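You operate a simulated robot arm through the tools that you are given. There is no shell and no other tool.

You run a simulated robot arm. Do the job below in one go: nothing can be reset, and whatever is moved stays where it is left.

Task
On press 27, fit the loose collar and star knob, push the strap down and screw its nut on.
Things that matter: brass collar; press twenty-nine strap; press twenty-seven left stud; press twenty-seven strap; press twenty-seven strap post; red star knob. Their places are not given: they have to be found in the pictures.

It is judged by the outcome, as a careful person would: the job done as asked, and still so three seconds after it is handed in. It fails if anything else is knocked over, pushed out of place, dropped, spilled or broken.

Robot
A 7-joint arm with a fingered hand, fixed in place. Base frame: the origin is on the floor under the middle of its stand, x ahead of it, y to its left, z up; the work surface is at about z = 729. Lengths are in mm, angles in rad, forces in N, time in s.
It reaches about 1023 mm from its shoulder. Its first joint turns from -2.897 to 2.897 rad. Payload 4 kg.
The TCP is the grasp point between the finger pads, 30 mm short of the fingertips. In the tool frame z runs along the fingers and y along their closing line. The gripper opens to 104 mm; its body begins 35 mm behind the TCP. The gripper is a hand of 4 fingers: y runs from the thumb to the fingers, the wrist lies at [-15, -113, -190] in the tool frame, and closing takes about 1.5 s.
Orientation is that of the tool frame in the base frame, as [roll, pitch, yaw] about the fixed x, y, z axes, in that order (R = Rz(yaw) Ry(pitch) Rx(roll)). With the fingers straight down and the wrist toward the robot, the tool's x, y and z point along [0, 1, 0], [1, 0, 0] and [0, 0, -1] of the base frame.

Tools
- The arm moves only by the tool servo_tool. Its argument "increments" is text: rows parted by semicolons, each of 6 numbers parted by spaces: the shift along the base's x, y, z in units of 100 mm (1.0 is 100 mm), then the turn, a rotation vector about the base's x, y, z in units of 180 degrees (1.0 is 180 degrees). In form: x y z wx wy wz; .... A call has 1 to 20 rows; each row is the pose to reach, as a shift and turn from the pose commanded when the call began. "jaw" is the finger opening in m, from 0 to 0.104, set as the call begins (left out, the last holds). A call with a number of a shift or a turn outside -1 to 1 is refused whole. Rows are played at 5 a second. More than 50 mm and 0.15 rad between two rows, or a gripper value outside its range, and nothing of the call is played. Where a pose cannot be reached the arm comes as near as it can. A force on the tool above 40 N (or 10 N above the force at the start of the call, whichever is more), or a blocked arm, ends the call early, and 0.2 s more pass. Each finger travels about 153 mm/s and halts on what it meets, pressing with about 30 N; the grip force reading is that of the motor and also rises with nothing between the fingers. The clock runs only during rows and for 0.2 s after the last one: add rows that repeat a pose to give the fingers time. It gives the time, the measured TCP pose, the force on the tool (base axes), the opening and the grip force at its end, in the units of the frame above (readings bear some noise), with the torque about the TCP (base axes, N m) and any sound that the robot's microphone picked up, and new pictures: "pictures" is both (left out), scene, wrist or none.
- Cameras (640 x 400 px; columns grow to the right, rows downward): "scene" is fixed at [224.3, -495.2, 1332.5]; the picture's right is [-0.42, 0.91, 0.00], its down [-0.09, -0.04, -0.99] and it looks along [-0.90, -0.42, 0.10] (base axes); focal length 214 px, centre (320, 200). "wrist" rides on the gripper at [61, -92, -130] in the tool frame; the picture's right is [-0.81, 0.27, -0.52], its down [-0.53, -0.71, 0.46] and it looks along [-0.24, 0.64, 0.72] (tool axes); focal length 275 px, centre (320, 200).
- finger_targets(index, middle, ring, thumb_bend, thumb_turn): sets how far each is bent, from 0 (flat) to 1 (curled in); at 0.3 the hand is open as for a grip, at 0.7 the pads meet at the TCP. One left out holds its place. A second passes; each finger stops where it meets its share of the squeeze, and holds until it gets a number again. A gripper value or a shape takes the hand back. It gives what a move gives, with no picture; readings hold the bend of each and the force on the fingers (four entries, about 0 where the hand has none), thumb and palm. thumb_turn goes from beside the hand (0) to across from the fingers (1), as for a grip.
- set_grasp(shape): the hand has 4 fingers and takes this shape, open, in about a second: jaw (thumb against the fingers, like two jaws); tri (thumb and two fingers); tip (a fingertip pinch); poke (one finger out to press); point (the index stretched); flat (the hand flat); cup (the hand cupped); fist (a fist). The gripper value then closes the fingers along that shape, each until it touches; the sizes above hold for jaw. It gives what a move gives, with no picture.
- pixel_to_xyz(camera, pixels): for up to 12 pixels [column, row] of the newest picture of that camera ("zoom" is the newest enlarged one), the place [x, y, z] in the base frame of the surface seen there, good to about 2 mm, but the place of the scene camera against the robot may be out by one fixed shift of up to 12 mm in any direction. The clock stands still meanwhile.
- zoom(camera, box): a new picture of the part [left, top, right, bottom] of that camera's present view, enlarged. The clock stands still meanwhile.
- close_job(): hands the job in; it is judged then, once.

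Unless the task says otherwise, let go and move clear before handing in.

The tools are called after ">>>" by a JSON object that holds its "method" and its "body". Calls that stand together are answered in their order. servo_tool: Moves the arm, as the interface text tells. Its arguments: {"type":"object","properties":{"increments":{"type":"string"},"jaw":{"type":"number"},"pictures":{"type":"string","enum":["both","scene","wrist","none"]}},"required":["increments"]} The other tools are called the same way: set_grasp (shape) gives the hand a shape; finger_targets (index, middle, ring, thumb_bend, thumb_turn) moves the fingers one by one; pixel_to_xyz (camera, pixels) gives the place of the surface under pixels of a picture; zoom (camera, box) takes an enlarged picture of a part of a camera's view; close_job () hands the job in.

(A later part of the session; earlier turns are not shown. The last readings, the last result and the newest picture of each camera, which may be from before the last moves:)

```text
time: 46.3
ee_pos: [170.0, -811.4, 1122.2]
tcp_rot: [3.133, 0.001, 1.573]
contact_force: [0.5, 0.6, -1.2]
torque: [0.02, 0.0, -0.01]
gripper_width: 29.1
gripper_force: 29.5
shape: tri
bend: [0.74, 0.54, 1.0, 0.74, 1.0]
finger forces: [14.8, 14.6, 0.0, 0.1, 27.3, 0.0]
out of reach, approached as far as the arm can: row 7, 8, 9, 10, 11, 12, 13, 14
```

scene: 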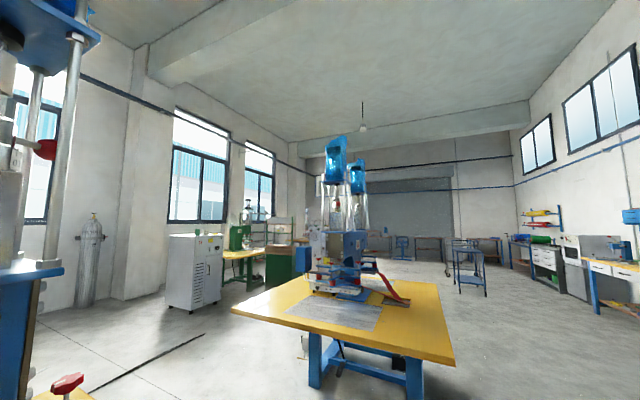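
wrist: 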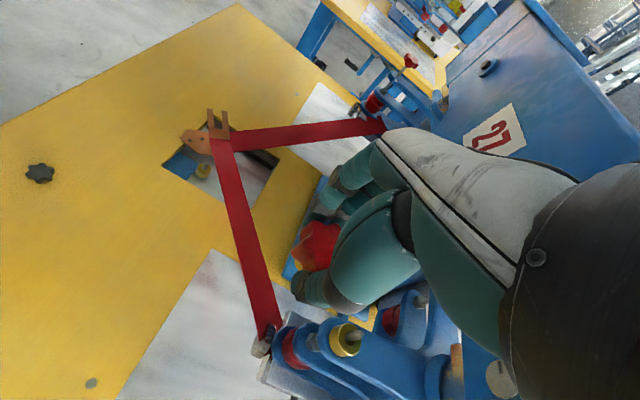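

The wrist reaches only about ±43° at the stud, so I'll work with 60° strokes (matching the star's symmetry) from +30° to -30°. Turning back to +30° now.

>>> {"method": "servo_tool", "body": {"increments": "0 0 0 0 0 -0.04; 0 0 0 0 0 -0.08; 0 0 0 0 0 -0.12; 0 0 0 0 0 -0.16; 0 0 0 0 0 -0.2; 0 0 0 0 0 -0.24; 0 0 0 0 0 -0.28; 0 0 0 0 0 -0.3; 0 0 0 0 0 -0.3; 0 0 0 0 0 -0.3", "pictures": "wrist"}}

>>> {"method": "zoom", "body": {"camera": "wrist", "box": [260, 200, 360, 330]}}

```text
time: 48.5
ee_pos: [142.2, -895.2, 1158.8]
tcp_rot: [3.135, 0.003, 0.627]
contact_force: [0.1, 0.6, -0.1]
torque: [0.01, -0.03, 0.01]
gripper_width: 29.1
gripper_force: 30.3
shape: tri
bend: [0.74, 0.54, 1.0, 0.74, 1.0]
finger forces: [14.8, 14.5, 0.0, 0.0, 27.2, 0.1]
out of reach, approached as far as the arm can: row 1, 2, 3, 4, 5, 6, 7, 8, 9, 10
```

wrist: 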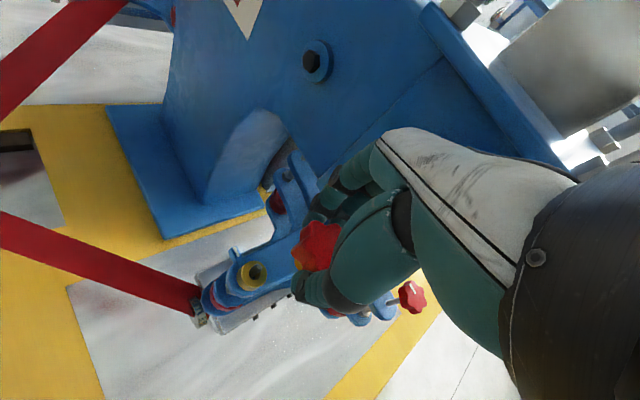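

```text
3.08 times, centred on (310, 265) of wrist
```

zoom: 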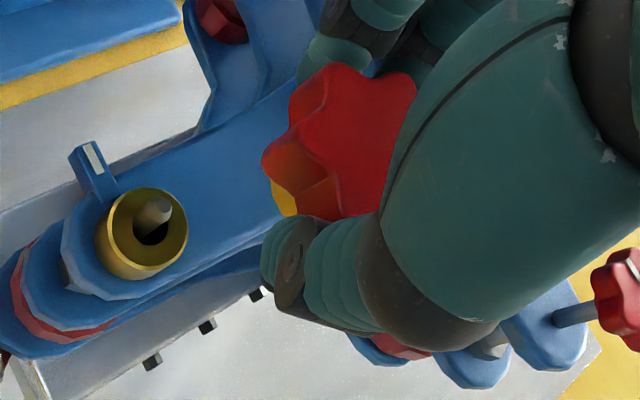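

The arm reports out of reach even at +36° and drifted to [142,-895,1159]; it seems to be in an awkward joint posture. I'll turn further back to yaw 0 and see whether it recovers.

>>> {"method": "servo_tool", "body": {"increments": "0 0 0 0 0 -0.04; 0 0 0 0 0 -0.08; 0 0 0 0 0 -0.12; 0 0 0 0 0 -0.16; 0 0 0 0 0 -0.2; 0 0 0 0 0 -0.2; 0 0 0 0 0 -0.2", "pictures": "wrist"}}

```text
time: 49.3
ee_pos: [135.2, -914.9, 1169.8]
tcp_rot: [-3.138, -0.001, 0.279]
contact_force: [0.5, 29.2, -0.5]
torque: [-0.89, 0.0, 0.19]
gripper_width: 26.9
gripper_force: 29.9
shape: tri
bend: [0.74, 0.6, 1.0, 0.73, 0.98]
finger forces: [14.6, 49.9, 0.0, 0.0, 32.6, 0.1]
out of reach, approached as far as the arm can: row 1, 2, 3, 4
stopped in row 4: the force on the tool passed its limit at 47 N (the readings are from after the stop); the commanded pose is now the measured one
```

wrist: 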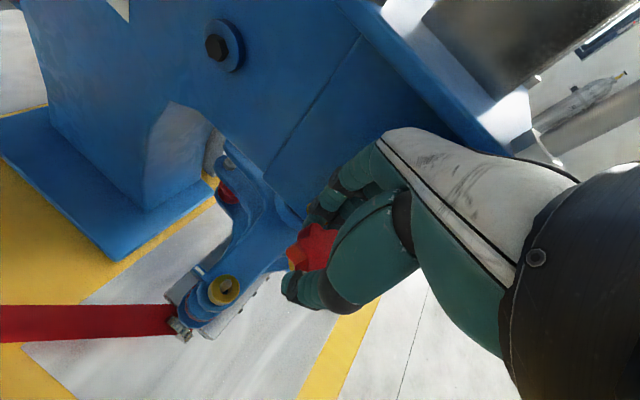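

The middle finger touched the press body (force 29 N along y) as the arm drifted up and forward. I'll back straight away in +y.

>>> {"method": "servo_tool", "body": {"increments": "0 0.1 0 0 0 0; 0 0.25 0 0 0 0; 0 0.5 0 0 0 0; 0 0.75 0 0 0 0; 0 1 0 0 0 0; 0 1 0 0 0 0", "pictures": "wrist"}}

>>> {"method": "zoom", "body": {"camera": "wrist", "box": [260, 190, 360, 320]}}

```text
time: 50.7
ee_pos: [113.2, -892.5, 1206.4]
tcp_rot: [-3.138, 0.0, 0.278]
contact_force: [-0.3, 0.4, -0.8]
torque: [0.0, 0.03, 0.01]
gripper_width: 28.4
gripper_force: 29.9
shape: tri
bend: [0.74, 0.56, 1.0, 0.74, 1.0]
finger forces: [15.6, 14.2, 0.0, 0.0, 28.1, 0.1]
out of reach, approached as far as the arm can: row 1, 2, 3, 4, 5, 6
```

wrist: 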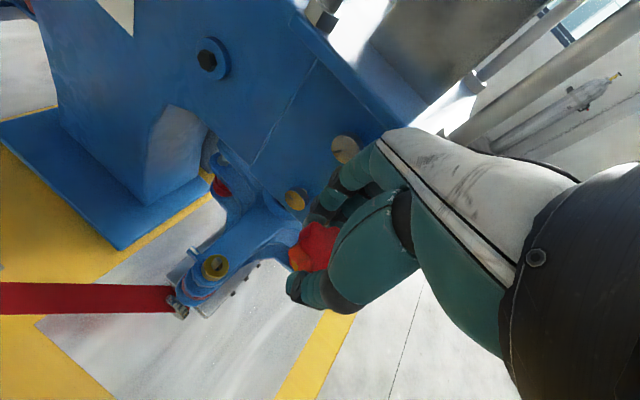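

```text
3.08 times, centred on (310, 255) of wrist
```

zoom: 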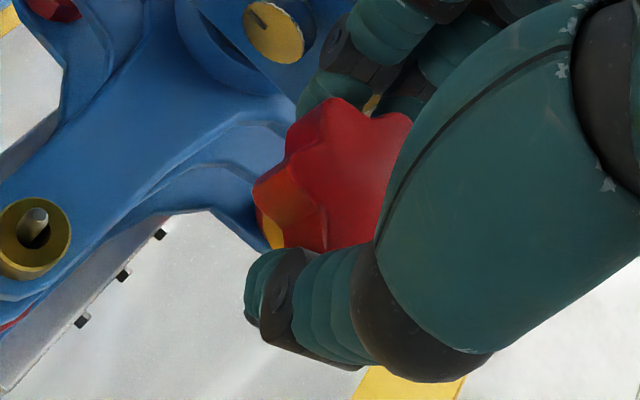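

The grip is intact (14/16/28 N) but the arm seems stretched nearly straight and slow to come back. I'll hold the present command for two seconds to see whether it converges.

>>> {"method": "servo_tool", "body": {"increments": "0 0 0 0 0 0; 0 0 0 0 0 0; 0 0 0 0 0 0; 0 0 0 0 0 0; 0 0 0 0 0 0", "pictures": "none"}}

```text
time: 51.9
ee_pos: [112.4, -892.5, 1205.9]
tcp_rot: [-3.137, -0.001, 0.278]
contact_force: [0.1, -1.0, 0.3]
torque: [-0.03, -0.03, -0.01]
gripper_width: 28.3
gripper_force: 29.7
shape: tri
bend: [0.74, 0.56, 1.0, 0.74, 1.0]
finger forces: [15.6, 14.2, 0.0, 0.0, 28.1, 0.0]
```

The command now equals the measured pose [112.4,-892.5,1206]. I'll probe with small moves to find which direction the arm follows cleanly.

>>> {"method": "servo_tool", "body": {"increments": "0 0.05 0 0 0 0; 0 0.1 0 0 0 0; 0 0.15 0 0 0 0; 0 0.2 0 0 0 0; 0 0.2 0 0 0 0", "pictures": "none"}}

```text
time: 53.1
ee_pos: [109.7, -889.4, 1213.2]
tcp_rot: [-3.139, 0.0, 0.278]
contact_force: [0.0, 0.9, 0.4]
torque: [0.04, 0.0, -0.02]
gripper_width: 28.5
gripper_force: 30.2
shape: tri
bend: [0.74, 0.56, 1.0, 0.74, 1.0]
finger forces: [15.5, 14.2, 0.0, 0.0, 28.0, 0.0]
out of reach, approached as far as the arm can: row 1, 2, 3, 4, 5
```

Asking for +y made it slide up along its reach sphere, so the elbow is at full stretch. Moving downward should let the elbow bend again; I'll try a small down-and-back move.

>>> {"method": "servo_tool", "body": {"increments": "0 0.02 -0.05 0 0 0; 0 0.04 -0.1 0 0 0; 0 0.06 -0.15 0 0 0; 0 0.08 -0.2 0 0 0; 0 0.08 -0.2 0 0 0", "pictures": "none"}}

```text
time: 54.3
ee_pos: [105.8, -892.0, 1201.6]
tcp_rot: [-3.138, 0.0, 0.278]
contact_force: [-0.4, 0.5, -0.6]
torque: [-0.02, -0.01, 0.01]
gripper_width: 28.3
gripper_force: 29.8
shape: tri
bend: [0.74, 0.56, 1.0, 0.74, 1.0]
finger forces: [15.5, 14.2, 0.0, 0.1, 28.2, 0.0]
out of reach, approached as far as the arm can: row 1, 2, 3, 4, 5
```

It moved mostly down as asked, with a small inward gain. I'll probe a +x move plus tilt-free lowering to see how the constraint behaves.

>>> {"method": "servo_tool", "body": {"increments": "0.1 0 0 0 0 0; 0.2 0 0 0 0 0; 0.3 0 0 0 0 0; 0.4 0 0 0 0 0; 0.4 0 0 0 0 0", "pictures": "none"}}

```text
time: 55.5
ee_pos: [144.5, -901.3, 1206.3]
tcp_rot: [-3.138, 0.0, 0.277]
contact_force: [0.4, 0.0, -0.3]
torque: [0.03, -0.02, -0.03]
gripper_width: 28.3
gripper_force: 29.5
shape: tri
bend: [0.74, 0.56, 1.0, 0.74, 1.0]
finger forces: [15.6, 14.3, 0.1, 0.1, 28.1, 0.0]
out of reach, approached as far as the arm can: row 2, 3, 4, 5
```

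The blocked direction stays roughly toward the base. I'll rise (which also brings it away from the press) and then unwind the yaw.

>>> {"method": "servo_tool", "body": {"increments": "0 0.05 0.1 0 0 0; 0 0.1 0.3 0 0 0; 0 0.2 0.5 0 0 0; 0 0.3 0.7 0 0 0; 0 0.4 0.9 0 0 0; 0 0.4 0.9 0 0 0", "pictures": "none"}}

```text
time: 56.9
ee_pos: [145.3, -854.6, 1290.9]
tcp_rot: [-3.14, -0.002, 0.274]
contact_force: [-0.1, 0.1, -0.1]
torque: [0.0, -0.02, 0.07]
gripper_width: 28.3
gripper_force: 30.0
shape: tri
bend: [0.74, 0.56, 1.0, 0.74, 1.0]
finger forces: [15.4, 14.2, 0.0, 0.0, 28.0, 0.0]
out of reach, approached as far as the arm can: row 3, 4, 5, 6
```

Now it nearly follows. I'll unwind yaw in the negative direction here and see if the reach recovers.

>>> {"method": "servo_tool", "body": {"increments": "0 0 0 0 0 -0.03; 0 0 0 0 0 -0.06; 0 0 0 0 0 -0.09; 0 0 0 0 0 -0.12; 0 0 0 0 0 -0.15; 0 0 0 0 0 -0.18; 0 0 0 0 0 -0.21; 0 0 0 0 0 -0.24; 0 0 0 0 0 -0.24", "pictures": "wrist"}}

```text
time: 58.9
ee_pos: [146.4, -854.6, 1291.0]
tcp_rot: [-3.139, -0.001, -0.479]
contact_force: [0.4, -0.4, -1.1]
torque: [-0.02, -0.03, 0.01]
gripper_width: 28.2
gripper_force: 29.6
shape: tri
bend: [0.74, 0.56, 1.0, 0.74, 1.0]
finger forces: [15.5, 14.3, 0.1, 0.1, 28.0, 0.0]
```

wrist: 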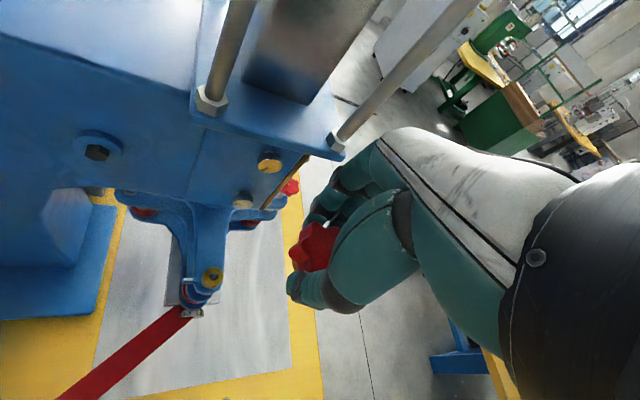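

The rotation to -27° was followed exactly. Now I'll try moving inward (+y).

>>> {"method": "servo_tool", "body": {"increments": "0 0.15 0 0 0 0; 0 0.3 0 0 0 0; 0 0.5 0 0 0 0; 0 0.75 0 0 0 0; 0 1 0 0 0 0; 0 1 0 0 0 0", "pictures": "none"}}

```text
time: 60.3
ee_pos: [145.5, -753.6, 1292.4]
tcp_rot: [-3.141, -0.001, -0.477]
contact_force: [-0.1, -0.1, -0.3]
torque: [0.01, 0.02, -0.02]
gripper_width: 28.2
gripper_force: 30.8
shape: tri
bend: [0.74, 0.56, 1.0, 0.74, 1.0]
finger forces: [15.3, 14.3, 0.1, 0.0, 27.9, 0.0]
```

Reach is recovered. I'll turn to +30° here (safe spot), then re-check how the knob sits in the grip.

>>> {"method": "servo_tool", "body": {"increments": "0 0 0 0 0 0.04; 0 0 0 0 0 0.08; 0 0 0 0 0 0.12; 0 0 0 0 0 0.16; 0 0 0 0 0 0.2; 0 0 0 0 0 0.24; 0 0 0 0 0 0.28; 0 0 0 0 0 0.319; 0 0 0 0 0 0.319", "pictures": "none"}}

>>> {"method": "servo_tool", "body": {"increments": "0 0 -0.3 0 0 0; 0 0 -0.6 0 0 0; 0 0 -0.9 0 0 0; 0 0 -0.9 0 0 0", "pictures": "wrist"}}

>>> {"method": "zoom", "body": {"camera": "wrist", "box": [270, 190, 370, 310]}}

```text
time: 62.3
ee_pos: [144.9, -753.6, 1290.5]
tcp_rot: [-3.139, 0.001, 0.527]
contact_force: [-0.3, -0.8, -0.3]
torque: [0.02, -0.03, -0.02]
gripper_width: 28.4
gripper_force: 30.3
shape: tri
bend: [0.74, 0.56, 1.0, 0.74, 1.0]
finger forces: [15.5, 14.2, 0.0, 0.0, 27.9, 0.0]
```

```text
time: 63.3
ee_pos: [145.9, -753.2, 1200.5]
tcp_rot: [-3.14, 0.0, 0.527]
contact_force: [0.7, 0.4, -0.7]
torque: [0.01, 0.0, 0.0]
gripper_width: 28.5
gripper_force: 30.3
shape: tri
bend: [0.74, 0.56, 1.0, 0.74, 1.0]
finger forces: [15.4, 14.2, 0.1, 0.0, 27.8, 0.1]
```

wrist: 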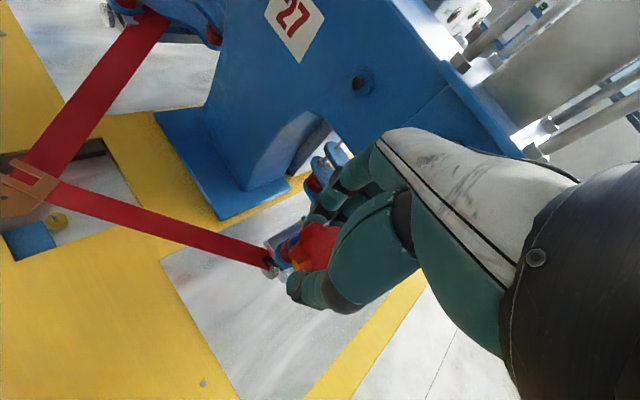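

```text
3.33 times, centred on (320, 250) of wrist
```

zoom: 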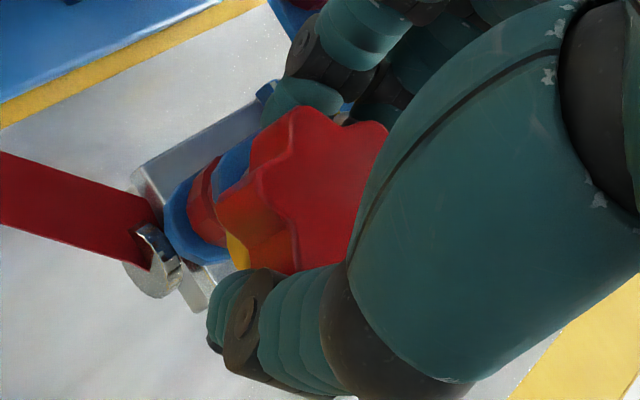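

The knob appears slightly turned in the grip; I'll sample the top face for tilt and centre.

>>> {"method": "pixel_to_xyz", "body": {"camera": "zoom", "pixels": [[305, 115], [315, 120], [330, 135], [350, 135], [370, 128], [380, 132], [300, 140], [290, 160], [275, 180], [268, 175], [285, 200], [300, 230]]}}

>>> {"method": "pixel_to_xyz", "body": {"camera": "zoom", "pixels": [[310, 265], [320, 260], [330, 255], [340, 245], [350, 220], [355, 200], [360, 180], [370, 155], [340, 190], [320, 180], [310, 200], [230, 225]]}}

>>> {"method": "pixel_to_xyz", "body": {"camera": "zoom", "pixels": [[238, 240], [240, 255], [245, 262], [235, 245], [232, 238], [220, 200], [258, 258], [300, 112], [384, 128], [262, 170], [315, 267], [297, 125]]}}

```text
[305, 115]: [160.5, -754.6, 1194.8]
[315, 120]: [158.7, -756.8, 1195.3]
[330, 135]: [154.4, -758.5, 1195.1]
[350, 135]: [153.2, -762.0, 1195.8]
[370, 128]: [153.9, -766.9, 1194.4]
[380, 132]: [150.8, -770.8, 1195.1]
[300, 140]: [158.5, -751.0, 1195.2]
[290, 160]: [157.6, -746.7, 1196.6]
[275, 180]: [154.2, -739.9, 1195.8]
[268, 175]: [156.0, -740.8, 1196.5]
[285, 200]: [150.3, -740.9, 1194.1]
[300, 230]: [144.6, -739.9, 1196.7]
```

```text
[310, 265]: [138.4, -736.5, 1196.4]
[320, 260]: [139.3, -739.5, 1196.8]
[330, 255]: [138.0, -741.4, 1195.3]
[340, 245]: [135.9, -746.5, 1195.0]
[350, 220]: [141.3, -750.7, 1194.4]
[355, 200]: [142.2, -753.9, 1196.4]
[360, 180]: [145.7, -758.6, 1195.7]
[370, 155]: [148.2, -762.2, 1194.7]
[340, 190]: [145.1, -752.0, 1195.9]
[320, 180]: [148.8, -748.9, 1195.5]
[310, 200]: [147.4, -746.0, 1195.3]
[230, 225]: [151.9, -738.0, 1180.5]
```

```text
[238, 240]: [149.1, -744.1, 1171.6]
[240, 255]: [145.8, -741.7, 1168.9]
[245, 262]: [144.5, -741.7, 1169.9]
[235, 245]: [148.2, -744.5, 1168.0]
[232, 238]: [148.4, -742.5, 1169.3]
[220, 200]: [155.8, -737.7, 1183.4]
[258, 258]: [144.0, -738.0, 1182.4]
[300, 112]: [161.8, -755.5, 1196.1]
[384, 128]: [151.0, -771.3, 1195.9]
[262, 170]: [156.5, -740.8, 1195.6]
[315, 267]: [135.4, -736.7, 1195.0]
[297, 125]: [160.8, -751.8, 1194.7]
```

The knob's top is level (z≈1195.4), centre ≈ [144.2,-753.5]. I'll move it above the stud: shift (+15.6,-146.8), lowering so the hub is ~49 mm above the stud tip.

>>> {"method": "servo_tool", "body": {"increments": "0.05 -0.3 0 0 0 0; 0.1 -0.6 0 0 0 0; 0.156 -0.8 -0.2 0 0 0; 0.156 -1 -0.4 0 0 0; 0.156 -1 -0.4 0 0 0", "pictures": "none"}}

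>>> {"method": "servo_tool", "body": {"increments": "0 -0.15 -0.3 0 0 0; 0 -0.3 -0.3 0 0 0; 0 -0.468 -0.3 0 0 0; 0 -0.468 -0.3 0 0 0", "pictures": "wrist"}}

>>> {"method": "zoom", "body": {"camera": "wrist", "box": [250, 190, 350, 320]}}

```text
time: 64.5
ee_pos: [161.8, -854.3, 1161.2]
tcp_rot: [-3.14, 0.003, 0.525]
contact_force: [0.3, -0.4, -0.7]
torque: [-0.02, -0.02, -0.02]
gripper_width: 28.5
gripper_force: 30.3
shape: tri
bend: [0.74, 0.56, 1.0, 0.74, 1.0]
finger forces: [15.2, 14.3, 0.0, 0.0, 27.8, 0.0]
```

```text
time: 65.5
ee_pos: [162.3, -900.7, 1129.6]
tcp_rot: [-3.139, 0.0, 0.525]
contact_force: [0.4, 0.1, -0.8]
torque: [0.0, 0.01, 0.02]
gripper_width: 28.4
gripper_force: 30.4
shape: tri
bend: [0.74, 0.56, 1.0, 0.74, 1.0]
finger forces: [15.2, 14.3, 0.0, 0.0, 27.8, 0.0]
```

wrist: 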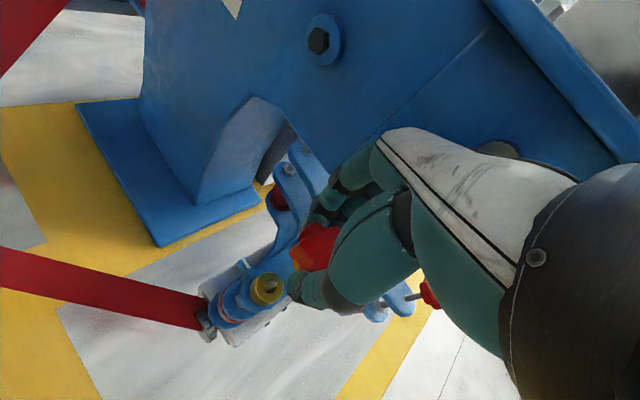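

```text
3.08 times, centred on (300, 255) of wrist
```

zoom: 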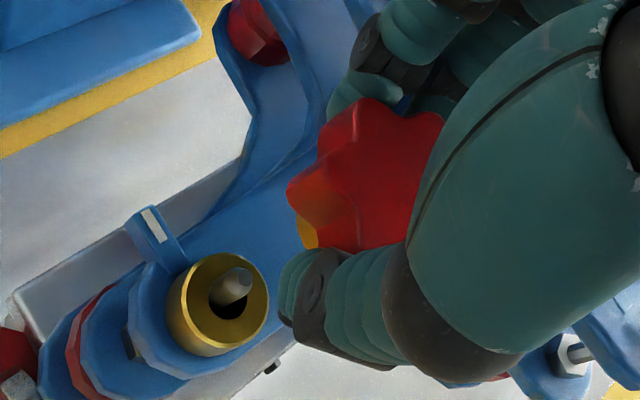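

In range at +30°. Measuring stud tip and knob tips in this picture to correct alignment.

>>> {"method": "pixel_to_xyz", "body": {"camera": "zoom", "pixels": [[240, 275], [243, 273], [236, 278], [228, 288], [222, 294], [200, 262], [265, 280], [225, 345]]}}

>>> {"method": "pixel_to_xyz", "body": {"camera": "zoom", "pixels": [[372, 108], [368, 104], [436, 120], [440, 118], [340, 172], [334, 170], [372, 250], [365, 252], [382, 180], [310, 235], [304, 232], [316, 242]]}}

>>> {"method": "zoom", "body": {"camera": "wrist", "box": [290, 215, 340, 275]}}

```text
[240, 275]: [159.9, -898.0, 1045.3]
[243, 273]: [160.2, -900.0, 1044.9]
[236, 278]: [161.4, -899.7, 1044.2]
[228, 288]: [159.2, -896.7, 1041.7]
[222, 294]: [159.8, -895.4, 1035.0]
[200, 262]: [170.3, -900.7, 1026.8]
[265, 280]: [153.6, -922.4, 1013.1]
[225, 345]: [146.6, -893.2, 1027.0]
```

```text
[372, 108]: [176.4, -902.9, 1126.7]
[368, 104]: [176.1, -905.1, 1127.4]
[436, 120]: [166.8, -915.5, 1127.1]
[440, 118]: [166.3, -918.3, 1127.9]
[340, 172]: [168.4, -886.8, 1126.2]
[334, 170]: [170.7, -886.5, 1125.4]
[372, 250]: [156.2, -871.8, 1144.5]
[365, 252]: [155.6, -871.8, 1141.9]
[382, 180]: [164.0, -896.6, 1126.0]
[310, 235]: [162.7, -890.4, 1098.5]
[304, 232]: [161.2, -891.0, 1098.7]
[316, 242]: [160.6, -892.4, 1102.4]
```

```text
6.67 times, centred on (315, 245) of wrist
```

zoom: 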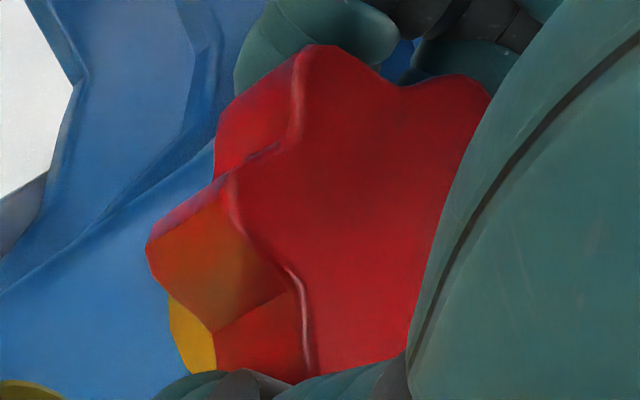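

Alignment looks within ~1 mm: knob ≈ [160.2,-900], stud ≈ [160,-900]. A few more samples on the knob tips to be sure.

>>> {"method": "pixel_to_xyz", "body": {"camera": "zoom", "pixels": [[312, 55], [320, 58], [330, 55], [470, 88], [475, 95], [462, 85], [238, 185], [240, 195], [235, 178], [312, 368], [318, 362], [325, 366]]}}

>>> {"method": "pixel_to_xyz", "body": {"camera": "zoom", "pixels": [[175, 310], [185, 330], [195, 350], [205, 365], [180, 345], [210, 350]]}}

```text
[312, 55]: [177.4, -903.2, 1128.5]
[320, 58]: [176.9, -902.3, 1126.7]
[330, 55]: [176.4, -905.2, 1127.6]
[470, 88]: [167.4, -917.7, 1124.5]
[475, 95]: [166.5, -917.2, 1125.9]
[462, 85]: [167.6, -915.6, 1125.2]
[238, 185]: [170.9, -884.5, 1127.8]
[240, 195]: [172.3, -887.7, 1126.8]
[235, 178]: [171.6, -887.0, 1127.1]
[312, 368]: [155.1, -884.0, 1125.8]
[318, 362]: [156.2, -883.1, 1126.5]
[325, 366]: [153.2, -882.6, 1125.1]
```

```text
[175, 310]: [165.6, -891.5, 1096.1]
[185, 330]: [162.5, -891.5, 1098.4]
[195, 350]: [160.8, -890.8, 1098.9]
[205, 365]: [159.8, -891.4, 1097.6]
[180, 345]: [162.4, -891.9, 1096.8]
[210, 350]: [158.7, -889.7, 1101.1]
```

Knob centre ≈ [161,-900]; I'll shift -0.9 mm in x and lower slowly until the hub meets the stud tip (expected at about -50 mm).

>>> {"method": "servo_tool", "body": {"increments": "-0.009 0 -0.15 0 0 0; -0.009 0 -0.3 0 0 0; -0.009 0 -0.4 0 0 0; -0.009 0 -0.44 0 0 0; -0.009 0 -0.46 0 0 0; -0.009 0 -0.48 0 0 0; -0.009 0 -0.49 0 0 0; -0.009 0 -0.5 0 0 0; -0.009 0 -0.51 0 0 0; -0.009 0 -0.52 0 0 0; -0.009 0 -0.52 0 0 0", "pictures": "wrist"}}

>>> {"method": "zoom", "body": {"camera": "wrist", "box": [260, 190, 360, 310]}}

```text
time: 67.9
ee_pos: [160.2, -900.6, 1079.6]
tcp_rot: [-3.14, -0.001, 0.525]
contact_force: [0.3, -0.9, -1.1]
torque: [-0.01, 0.02, 0.03]
gripper_width: 28.4
gripper_force: 30.3
shape: tri
bend: [0.74, 0.56, 1.0, 0.74, 1.0]
finger forces: [15.1, 14.3, 0.0, 0.0, 27.7, 0.0]
```

wrist: 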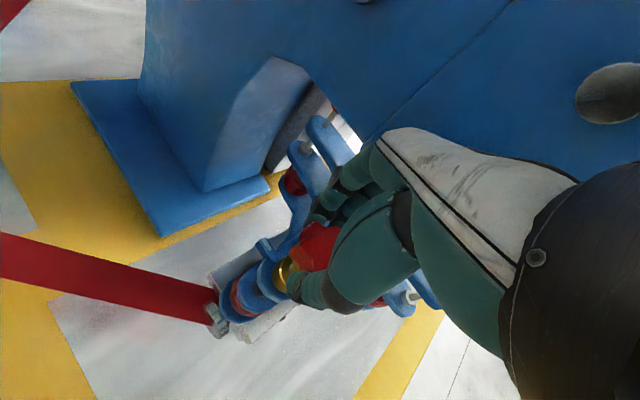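

```text
3.33 times, centred on (310, 250) of wrist
```

zoom: 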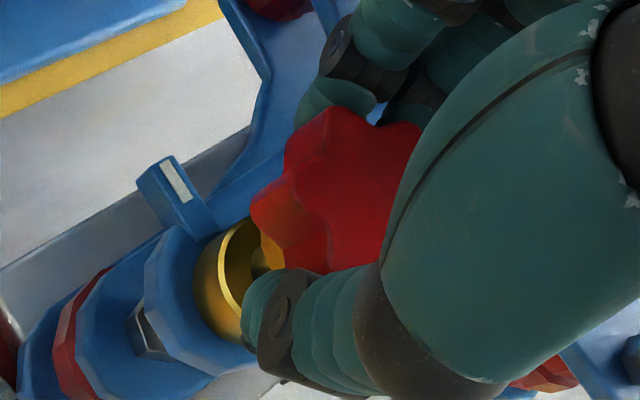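

No contact yet with the hub around z≈1043. I'll lower a bit further, in 1-mm steps.

>>> {"method": "servo_tool", "body": {"increments": "0 0 -0.01 0 0 0; 0 0 -0.02 0 0 0; 0 0 -0.03 0 0 0; 0 0 -0.04 0 0 0; 0 0 -0.05 0 0 0; 0 0 -0.06 0 0 0; 0 0 -0.06 0 0 0", "pictures": "wrist"}}

>>> {"method": "zoom", "body": {"camera": "wrist", "box": [270, 220, 330, 290]}}

```text
time: 69.5
ee_pos: [160.2, -900.4, 1073.7]
tcp_rot: [-3.14, 0.001, 0.525]
contact_force: [-0.3, -0.9, -0.5]
torque: [0.01, 0.0, 0.02]
gripper_width: 28.1
gripper_force: 30.0
shape: tri
bend: [0.74, 0.56, 1.0, 0.74, 1.0]
finger forces: [15.0, 14.3, 0.1, 0.1, 27.9, 0.0]
```

wrist: 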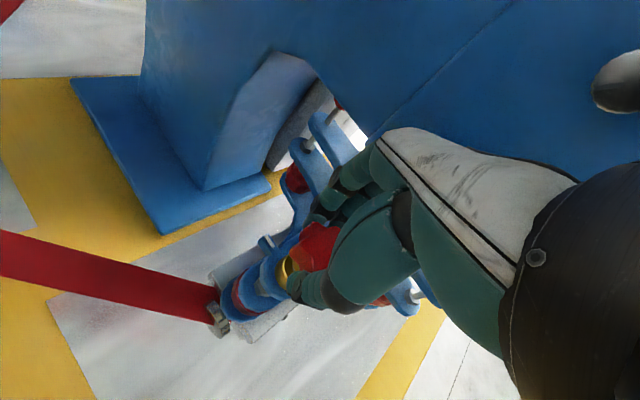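

```text
5.71 times, centred on (300, 255) of wrist
```

zoom: 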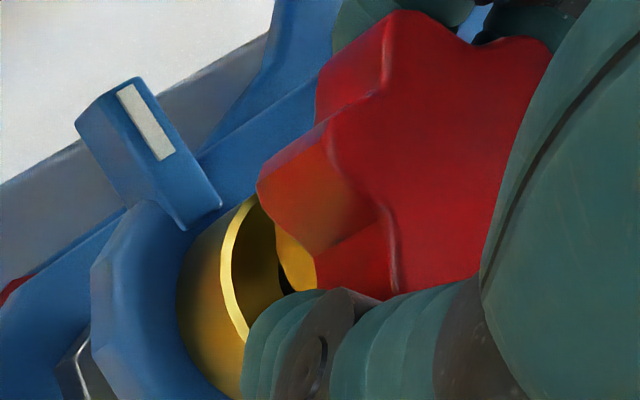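

Still no force with the hub ~8 mm over the stud, so the stud is inside the hub bore. Lowering further in 1-mm steps.

>>> {"method": "servo_tool", "body": {"increments": "0 0 -0.01 0 0 0; 0 0 -0.02 0 0 0; 0 0 -0.03 0 0 0; 0 0 -0.04 0 0 0; 0 0 -0.05 0 0 0; 0 0 -0.06 0 0 0; 0 0 -0.07 0 0 0; 0 0 -0.08 0 0 0; 0 0 -0.08 0 0 0", "pictures": "wrist"}}

>>> {"method": "zoom", "body": {"camera": "wrist", "box": [270, 220, 330, 290]}}

```text
time: 71.5
ee_pos: [162.4, -901.3, 1066.5]
tcp_rot: [-3.141, 0.001, 0.525]
contact_force: [2.8, 2.7, 10.2]
torque: [0.1, -0.04, 0.01]
gripper_width: 28.9
gripper_force: 30.1
shape: tri
bend: [0.74, 0.56, 1.0, 0.74, 1.0]
finger forces: [16.2, 14.5, 0.1, 0.0, 30.4, 0.0]
```

wrist: 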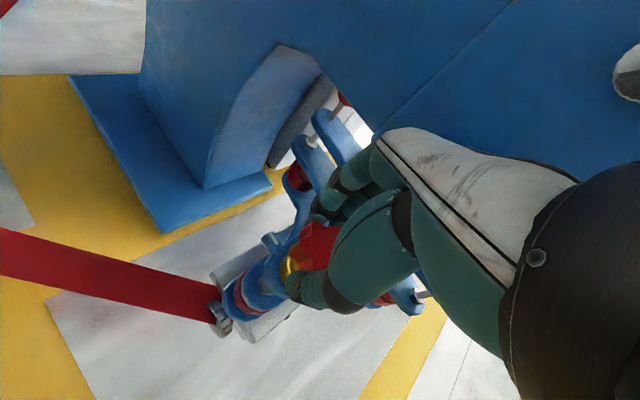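

```text
5.71 times, centred on (300, 255) of wrist
```

zoom: 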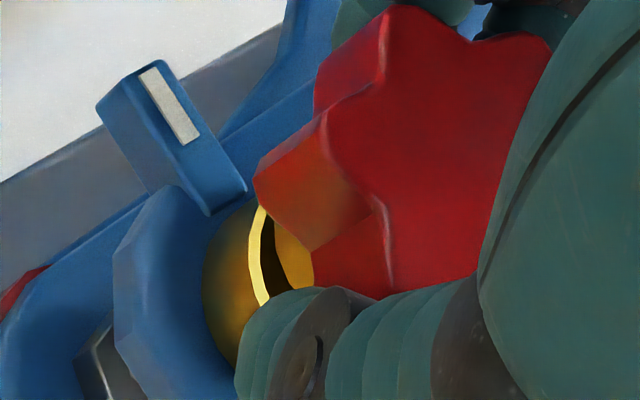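

Contact now: 10 N at TCP z≈1066.5, hub about at the collar top. I'll turn clockwise (negative yaw) by 60° while keeping this light pressure.

>>> {"method": "servo_tool", "body": {"increments": "0 0 0 0 0 -0.035; 0 0 0 0 0 -0.07; 0 0 0 0 0 -0.105; 0 0 0 0 0 -0.14; 0 0 0 0 0 -0.175; 0 0 0 0 0 -0.21; 0 0 0 0 0 -0.245; 0 0 0 0 0 -0.28; 0 0 0 0 0 -0.315; 0 0 0 0 0 -0.333; 0 0 0 0 0 -0.333", "pictures": "wrist"}}

>>> {"method": "zoom", "body": {"camera": "wrist", "box": [270, 220, 330, 290]}}

```text
time: 73.9
ee_pos: [160.2, -900.9, 1065.4]
tcp_rot: [-3.139, 0.002, -0.521]
contact_force: [0.8, -4.4, 6.5]
torque: [-0.06, -0.03, -0.01]
gripper_width: 29.6
gripper_force: 30.6
shape: tri
bend: [0.74, 0.55, 1.0, 0.74, 1.0]
finger forces: [17.7, 15.5, 0.1, 0.0, 28.2, 0.1]
```

wrist: 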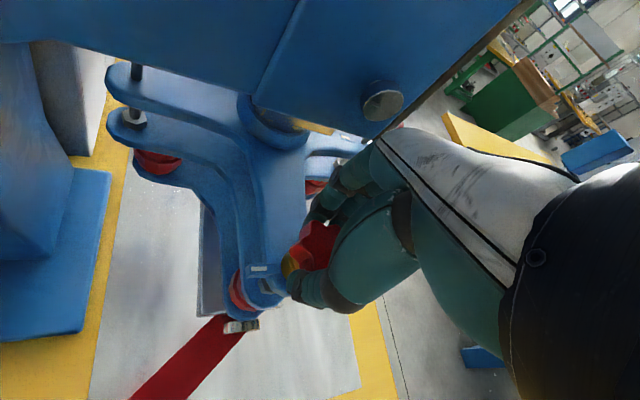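

```text
5.71 times, centred on (300, 255) of wrist
```

zoom: 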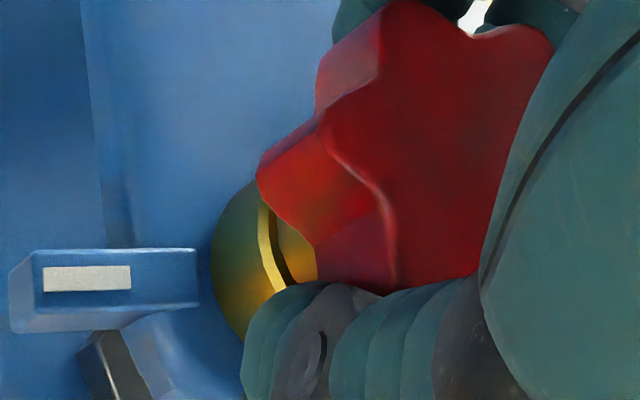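

The knob turned 60° with low resistance; push force fell from 10 to 6.5 N. I'll measure the knob's top height and the hub/collar gap.

>>> {"method": "pixel_to_xyz", "body": {"camera": "zoom", "pixels": [[400, 60], [440, 60], [480, 60], [400, 100], [440, 100], [480, 100], [400, 150], [440, 150], [480, 150], [420, 200], [450, 220], [400, 250]]}}

>>> {"method": "pixel_to_xyz", "body": {"camera": "zoom", "pixels": [[262, 225], [268, 250], [272, 270], [285, 240], [300, 260], [305, 270], [295, 250], [240, 230], [240, 270], [290, 285]]}}

```text
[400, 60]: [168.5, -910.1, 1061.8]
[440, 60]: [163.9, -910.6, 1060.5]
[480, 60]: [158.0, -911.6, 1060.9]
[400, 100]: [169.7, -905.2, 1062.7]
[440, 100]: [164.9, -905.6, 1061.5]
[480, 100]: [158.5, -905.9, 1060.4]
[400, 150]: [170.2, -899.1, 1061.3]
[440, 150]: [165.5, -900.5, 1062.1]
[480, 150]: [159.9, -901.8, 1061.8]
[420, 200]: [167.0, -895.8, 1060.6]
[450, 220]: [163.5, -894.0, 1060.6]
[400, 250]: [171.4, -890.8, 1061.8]
```

```text
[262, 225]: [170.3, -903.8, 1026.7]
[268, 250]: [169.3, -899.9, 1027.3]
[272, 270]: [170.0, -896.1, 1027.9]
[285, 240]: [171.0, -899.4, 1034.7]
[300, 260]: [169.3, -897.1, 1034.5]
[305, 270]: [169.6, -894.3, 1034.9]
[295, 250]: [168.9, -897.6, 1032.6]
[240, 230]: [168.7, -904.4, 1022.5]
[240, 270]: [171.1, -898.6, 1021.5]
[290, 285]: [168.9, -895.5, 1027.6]
```

Knob top ≈1061.3 and collar top ≈1027.5, so about 3 mm of gap remains; the thread seems engaged. I'll open, turn the hand back +60°, and check the knob stays put.

>>> {"method": "servo_tool", "body": {"increments": "0 0 0 0 0 0; 0 0 0 0 0 0; 0 0 0 0 0 0; 0 0 0 0 0 0.035; 0 0 0 0 0 0.07; 0 0 0 0 0 0.105; 0 0 0 0 0 0.14; 0 0 0 0 0 0.175; 0 0 0 0 0 0.21; 0 0 0 0 0 0.245; 0 0 0 0 0 0.28; 0 0 0 0 0 0.315; 0 0 0 0 0 0.333; 0 0 0 0 0 0.333", "jaw": 0.065, "pictures": "wrist"}}

>>> {"method": "zoom", "body": {"camera": "wrist", "box": [260, 200, 350, 310]}}

```text
time: 76.9
ee_pos: [159.8, -900.8, 1065.5]
tcp_rot: [-3.14, 0.0, 0.529]
contact_force: [1.1, 0.4, -0.1]
torque: [0.02, 0.01, -0.03]
gripper_width: 64.8
gripper_force: 0.1
shape: tri
bend: [0.73, 0.4, 0.99, 0.63, 1.0]
finger forces: [0.0, 0.0, 0.1, 0.1, 0.0, 0.0]
```

wrist: 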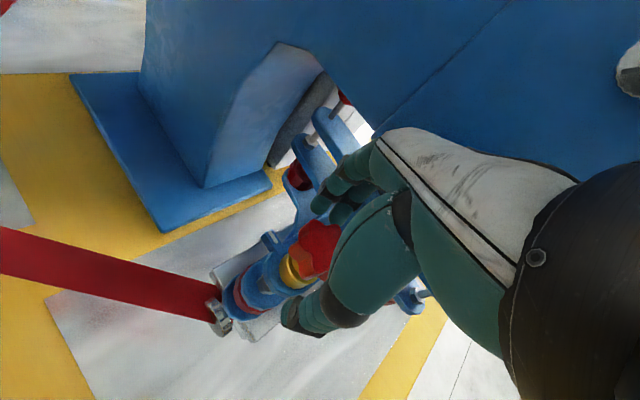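

```text
3.64 times, centred on (305, 255) of wrist
```

zoom: 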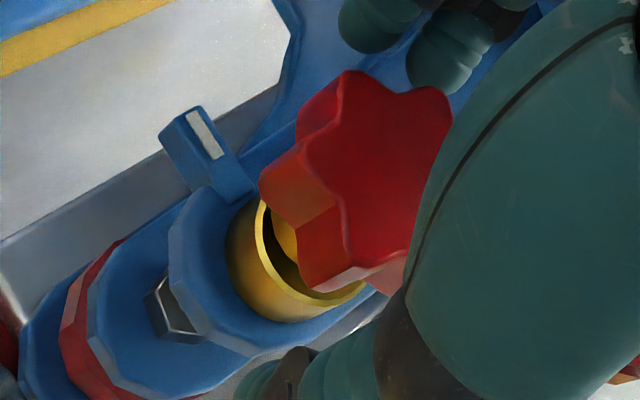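

The knob stays on the stud, level. Closing on it again and turning another 60° clockwise with slight down-pressure.

>>> {"method": "servo_tool", "body": {"increments": "0 0 0 0 0 0; 0 0 0 0 0 0; 0 0 0 0 0 0; 0 0 0 0 0 0; 0 0 0 0 0 0; 0 0 -0.005 0 0 -0.035; 0 0 -0.006 0 0 -0.07; 0 0 -0.007 0 0 -0.105; 0 0 -0.008 0 0 -0.14; 0 0 -0.009 0 0 -0.175; 0 0 -0.01 0 0 -0.21; 0 0 -0.01 0 0 -0.245; 0 0 -0.01 0 0 -0.28; 0 0 -0.01 0 0 -0.315; 0 0 -0.01 0 0 -0.333; 0 0 -0.01 0 0 -0.333", "jaw": 0.02, "pictures": "wrist"}}

>>> {"method": "zoom", "body": {"camera": "wrist", "box": [270, 220, 330, 290]}}

>>> {"method": "pixel_to_xyz", "body": {"camera": "zoom", "pixels": [[400, 60], [440, 60], [480, 60], [400, 100], [440, 100], [480, 100], [400, 150], [440, 150], [480, 150], [420, 200], [450, 220], [400, 250]]}}

```text
time: 80.3
ee_pos: [160.5, -900.0, 1064.5]
tcp_rot: [-3.141, 0.001, -0.521]
contact_force: [-1.5, -2.1, -0.7]
torque: [-0.08, 0.06, 0.02]
gripper_width: 26.6
gripper_force: 30.0
shape: tri
bend: [0.74, 0.55, 1.0, 0.73, 1.0]
finger forces: [15.6, 16.3, 0.1, 0.0, 27.9, 0.1]
```

wrist: 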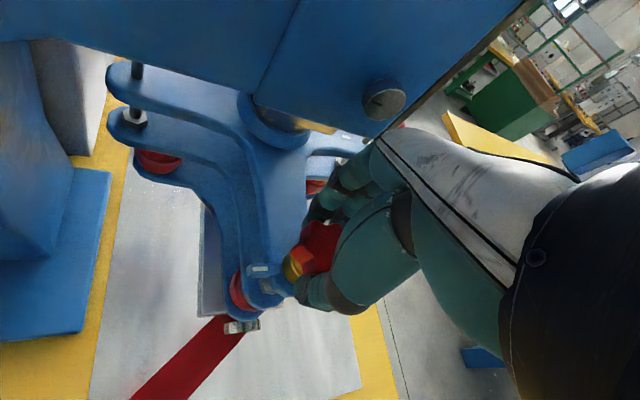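

```text
5.71 times, centred on (300, 255) of wrist
```

zoom: 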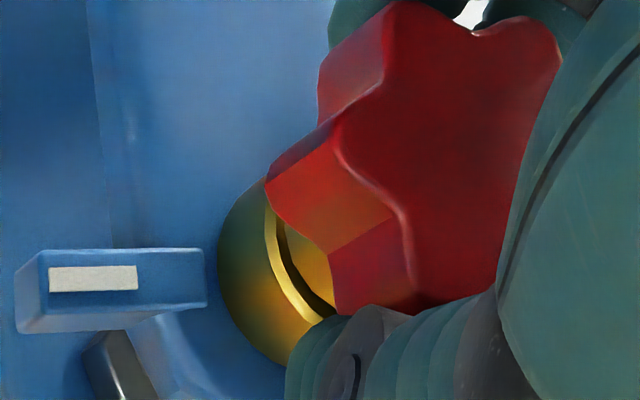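

```text
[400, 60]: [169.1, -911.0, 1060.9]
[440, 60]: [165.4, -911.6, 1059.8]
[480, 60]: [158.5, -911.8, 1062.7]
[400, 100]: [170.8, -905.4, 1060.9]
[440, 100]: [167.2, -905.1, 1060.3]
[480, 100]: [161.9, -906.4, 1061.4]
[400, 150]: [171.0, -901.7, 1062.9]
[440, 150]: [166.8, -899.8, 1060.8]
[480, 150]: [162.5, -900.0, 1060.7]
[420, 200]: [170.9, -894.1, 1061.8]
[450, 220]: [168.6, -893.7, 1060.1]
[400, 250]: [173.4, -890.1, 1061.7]
```

Top is ≈1061.2 (slightly lower), grip solid. I'll repeat the open/return and close/turn strokes, following the knob down.

>>> {"method": "servo_tool", "body": {"increments": "0 0 0 0 0 0; 0 0 0 0 0 0; 0 0 0 0 0 0.035; 0 0 0 0 0 0.07; 0 0 0 0 0 0.105; 0 0 0 0 0 0.14; 0 0 0 0 0 0.175; 0 0 0 0 0 0.21; 0 0 0 0 0 0.245; 0 0 0 0 0 0.28; 0 0 0 0 0 0.315; 0 0 0 0 0 0.333; 0 0 0 0 0 0.333", "jaw": 0.065, "pictures": "none"}}

>>> {"method": "servo_tool", "body": {"increments": "0 0 0 0 0 0; 0 0 0 0 0 0; 0 0 0 0 0 0; 0 0 0 0 0 0; 0 0 0 0 0 0; 0 0 -0.008 0 0 -0.035; 0 0 -0.01 0 0 -0.07; 0 0 -0.01 0 0 -0.105; 0 0 -0.01 0 0 -0.14; 0 0 -0.01 0 0 -0.175; 0 0 -0.01 0 0 -0.21; 0 0 -0.01 0 0 -0.245; 0 0 -0.01 0 0 -0.28; 0 0 -0.01 0 0 -0.315; 0 0 -0.01 0 0 -0.333; 0 0 -0.01 0 0 -0.333", "jaw": 0.02, "pictures": "wrist"}}

>>> {"method": "zoom", "body": {"camera": "wrist", "box": [270, 220, 330, 290]}}

>>> {"method": "pixel_to_xyz", "body": {"camera": "zoom", "pixels": [[400, 60], [440, 60], [480, 60], [400, 100], [440, 100], [480, 100], [400, 150], [440, 150], [480, 150], [420, 200], [450, 220], [420, 250]]}}

```text
time: 83.1
ee_pos: [161.0, -901.1, 1063.7]
tcp_rot: [-3.14, 0.0, 0.527]
contact_force: [-0.5, 0.2, 0.0]
torque: [0.02, -0.02, 0.01]
gripper_width: 64.5
gripper_force: 0.0
shape: tri
bend: [0.73, 0.4, 0.99, 0.63, 1.0]
finger forces: [0.0, 0.1, 0.0, 0.0, 0.1, 0.1]
```

```text
time: 86.5
ee_pos: [160.0, -900.8, 1063.8]
tcp_rot: [-3.139, 0.003, -0.521]
contact_force: [0.6, -4.4, 0.7]
torque: [-0.11, -0.02, 0.02]
gripper_width: 26.4
gripper_force: 30.0
shape: tri
bend: [0.74, 0.55, 1.0, 0.73, 1.0]
finger forces: [16.9, 15.7, 0.0, 0.0, 28.6, 0.0]
```

wrist: 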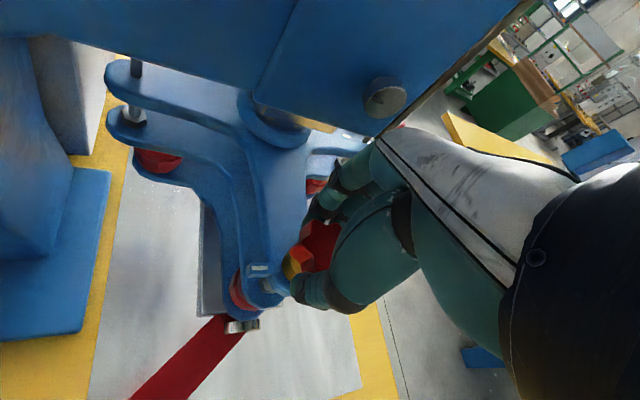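

```text
5.71 times, centred on (300, 255) of wrist
```

zoom: 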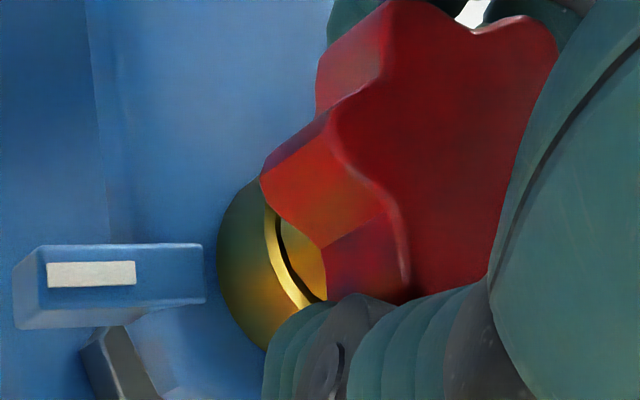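

```text
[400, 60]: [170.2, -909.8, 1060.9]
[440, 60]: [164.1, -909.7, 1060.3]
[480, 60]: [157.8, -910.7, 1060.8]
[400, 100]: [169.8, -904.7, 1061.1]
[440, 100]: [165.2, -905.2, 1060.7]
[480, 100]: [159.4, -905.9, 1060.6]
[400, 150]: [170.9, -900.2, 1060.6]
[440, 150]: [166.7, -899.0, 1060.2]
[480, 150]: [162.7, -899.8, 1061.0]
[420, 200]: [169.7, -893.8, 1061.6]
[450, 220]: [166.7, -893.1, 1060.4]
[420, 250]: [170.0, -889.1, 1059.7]
```

Top now ≈1060.7: it drops about 0.33 mm per 60° stroke, so it is screwing down. I'll do several more strokes.

>>> {"method": "servo_tool", "body": {"increments": "0 0 0 0 0 0; 0 0 0 0 0 0; 0 0 0 0 0 0.035; 0 0 0 0 0 0.07; 0 0 0 0 0 0.105; 0 0 0 0 0 0.14; 0 0 0 0 0 0.175; 0 0 0 0 0 0.21; 0 0 0 0 0 0.245; 0 0 0 0 0 0.28; 0 0 0 0 0 0.315; 0 0 0 0 0 0.333; 0 0 0 0 0 0.333", "jaw": 0.065, "pictures": "none"}}

>>> {"method": "servo_tool", "body": {"increments": "0 0 0 0 0 0; 0 0 0 0 0 0; 0 0 0 0 0 0; 0 0 0 0 0 0; 0 0 0 0 0 0; 0 0 -0.003 0 0 -0.035; 0 0 -0.004 0 0 -0.07; 0 0 -0.004 0 0 -0.105; 0 0 -0.005 0 0 -0.14; 0 0 -0.005 0 0 -0.175; 0 0 -0.005 0 0 -0.21; 0 0 -0.005 0 0 -0.245; 0 0 -0.005 0 0 -0.28; 0 0 -0.005 0 0 -0.315; 0 0 -0.005 0 0 -0.333; 0 0 -0.005 0 0 -0.333", "jaw": 0.02, "pictures": "none"}}

>>> {"method": "servo_tool", "body": {"increments": "0 0 0 0 0 0; 0 0 0 0 0 0; 0 0 0 0 0 0.035; 0 0 0 0 0 0.07; 0 0 0 0 0 0.105; 0 0 0 0 0 0.14; 0 0 0 0 0 0.175; 0 0 0 0 0 0.21; 0 0 0 0 0 0.245; 0 0 0 0 0 0.28; 0 0 0 0 0 0.315; 0 0 0 0 0 0.333; 0 0 0 0 0 0.333", "jaw": 0.065, "pictures": "none"}}

>>> {"method": "servo_tool", "body": {"increments": "0 0 0 0 0 0; 0 0 0 0 0 0; 0 0 0 0 0 0; 0 0 0 0 0 0; 0 0 0 0 0 0; 0 0 -0.003 0 0 -0.035; 0 0 -0.004 0 0 -0.07; 0 0 -0.004 0 0 -0.105; 0 0 -0.005 0 0 -0.14; 0 0 -0.005 0 0 -0.175; 0 0 -0.005 0 0 -0.21; 0 0 -0.005 0 0 -0.245; 0 0 -0.005 0 0 -0.28; 0 0 -0.005 0 0 -0.315; 0 0 -0.005 0 0 -0.333; 0 0 -0.005 0 0 -0.333", "jaw": 0.02, "pictures": "wrist"}}

>>> {"method": "zoom", "body": {"camera": "wrist", "box": [270, 220, 330, 290]}}

>>> {"method": "pixel_to_xyz", "body": {"camera": "zoom", "pixels": [[400, 60], [440, 60], [480, 60], [400, 100], [440, 100], [480, 100], [400, 150], [440, 150], [480, 150], [420, 200], [450, 220], [420, 250]]}}

```text
time: 89.3
ee_pos: [159.5, -900.0, 1062.9]
tcp_rot: [-3.139, 0.001, 0.526]
contact_force: [0.6, 0.3, 0.4]
torque: [-0.01, 0.01, 0.03]
gripper_width: 64.5
gripper_force: 0.0
shape: tri
bend: [0.73, 0.4, 0.99, 0.63, 1.0]
finger forces: [0.0, 0.0, 0.0, 0.1, 0.0, 0.1]
```

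```text
time: 92.7
ee_pos: [161.0, -900.4, 1063.1]
tcp_rot: [-3.138, 0.002, -0.522]
contact_force: [0.7, -4.2, -1.1]
torque: [-0.12, 0.03, 0.05]
gripper_width: 26.6
gripper_force: 30.2
shape: tri
bend: [0.74, 0.55, 1.0, 0.73, 1.0]
finger forces: [17.6, 15.9, 0.1, 0.0, 28.0, 0.1]
```

```text
time: 95.5
ee_pos: [160.5, -900.7, 1062.9]
tcp_rot: [-3.141, -0.001, 0.528]
contact_force: [-0.2, 0.4, 1.0]
torque: [0.04, 0.0, -0.02]
gripper_width: 64.7
gripper_force: 0.0
shape: tri
bend: [0.73, 0.4, 0.99, 0.63, 1.0]
finger forces: [0.0, 0.0, 0.0, 0.1, 0.1, 0.0]
```

```text
time: 98.9
ee_pos: [161.8, -900.7, 1061.2]
tcp_rot: [-3.139, 0.0, -0.519]
contact_force: [15.7, -8.3, -1.9]
torque: [-0.4, -0.41, 0.43]
gripper_width: 24.9
gripper_force: 29.8
shape: tri
bend: [0.74, 0.55, 1.0, 0.73, 1.0]
finger forces: [17.9, 15.2, 0.1, 0.0, 27.6, 0.0]
```

wrist: 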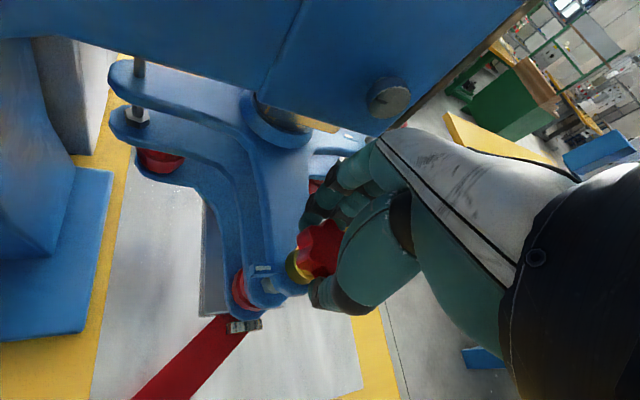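

```text
5.71 times, centred on (300, 255) of wrist
```

zoom: 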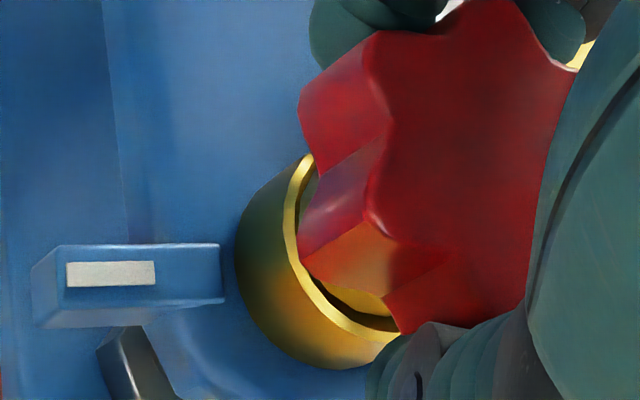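

```text
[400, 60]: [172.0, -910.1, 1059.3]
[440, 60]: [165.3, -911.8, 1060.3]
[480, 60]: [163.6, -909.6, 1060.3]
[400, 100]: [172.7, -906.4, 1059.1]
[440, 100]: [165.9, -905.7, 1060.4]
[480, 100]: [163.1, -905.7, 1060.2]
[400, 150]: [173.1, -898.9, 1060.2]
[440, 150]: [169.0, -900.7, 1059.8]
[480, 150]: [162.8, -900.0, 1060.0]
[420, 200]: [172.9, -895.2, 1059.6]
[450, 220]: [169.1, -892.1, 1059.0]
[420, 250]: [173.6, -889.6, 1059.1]
```

Top ≈1059.8 (still going down), but this time the knob slipped in the grip and there is side force (15.7 N, torque 0.43). I'll open and look at the star's orientation.

>>> {"method": "servo_tool", "body": {"increments": "0 0 0 0 0 0; 0 0 0 0 0 0; 0 0 0 0 0 0; 0 0 0 0 0 0.035; 0 0 0 0 0 0.07; 0 0 0 0 0 0.105; 0 0 0 0 0 0.14; 0 0 0 0 0 0.167; 0 0 0 0 0 0.167", "jaw": 0.065, "pictures": "wrist"}}

>>> {"method": "zoom", "body": {"camera": "wrist", "box": [270, 210, 350, 300]}}

```text
time: 100.9
ee_pos: [161.1, -900.5, 1062.0]
tcp_rot: [-3.14, 0.001, 0.006]
contact_force: [0.5, 0.5, 0.9]
torque: [0.02, 0.03, -0.01]
gripper_width: 64.7
gripper_force: 0.1
shape: tri
bend: [0.73, 0.4, 0.99, 0.63, 1.0]
finger forces: [0.0, 0.0, 0.0, 0.0, 0.0, 0.1]
```

wrist: 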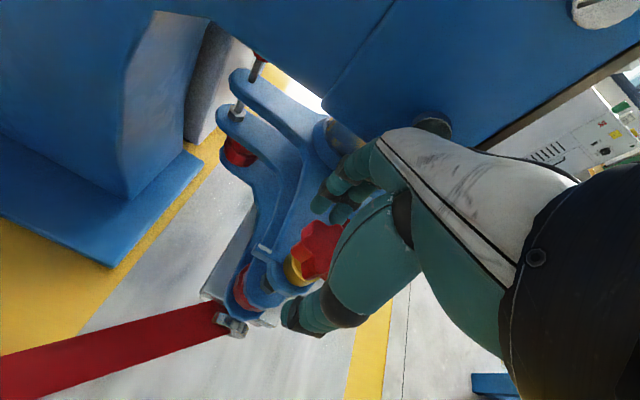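

```text
4.44 times, centred on (310, 255) of wrist
```

zoom: 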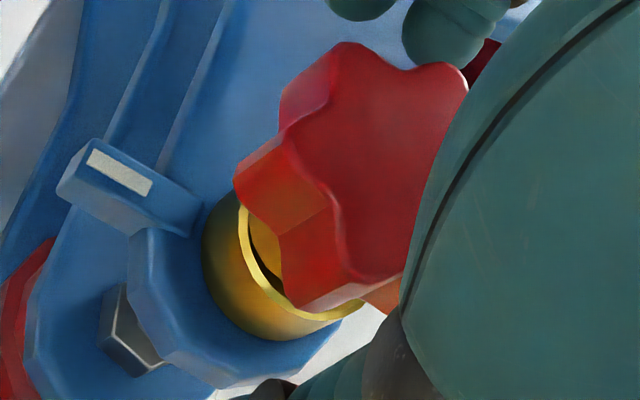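

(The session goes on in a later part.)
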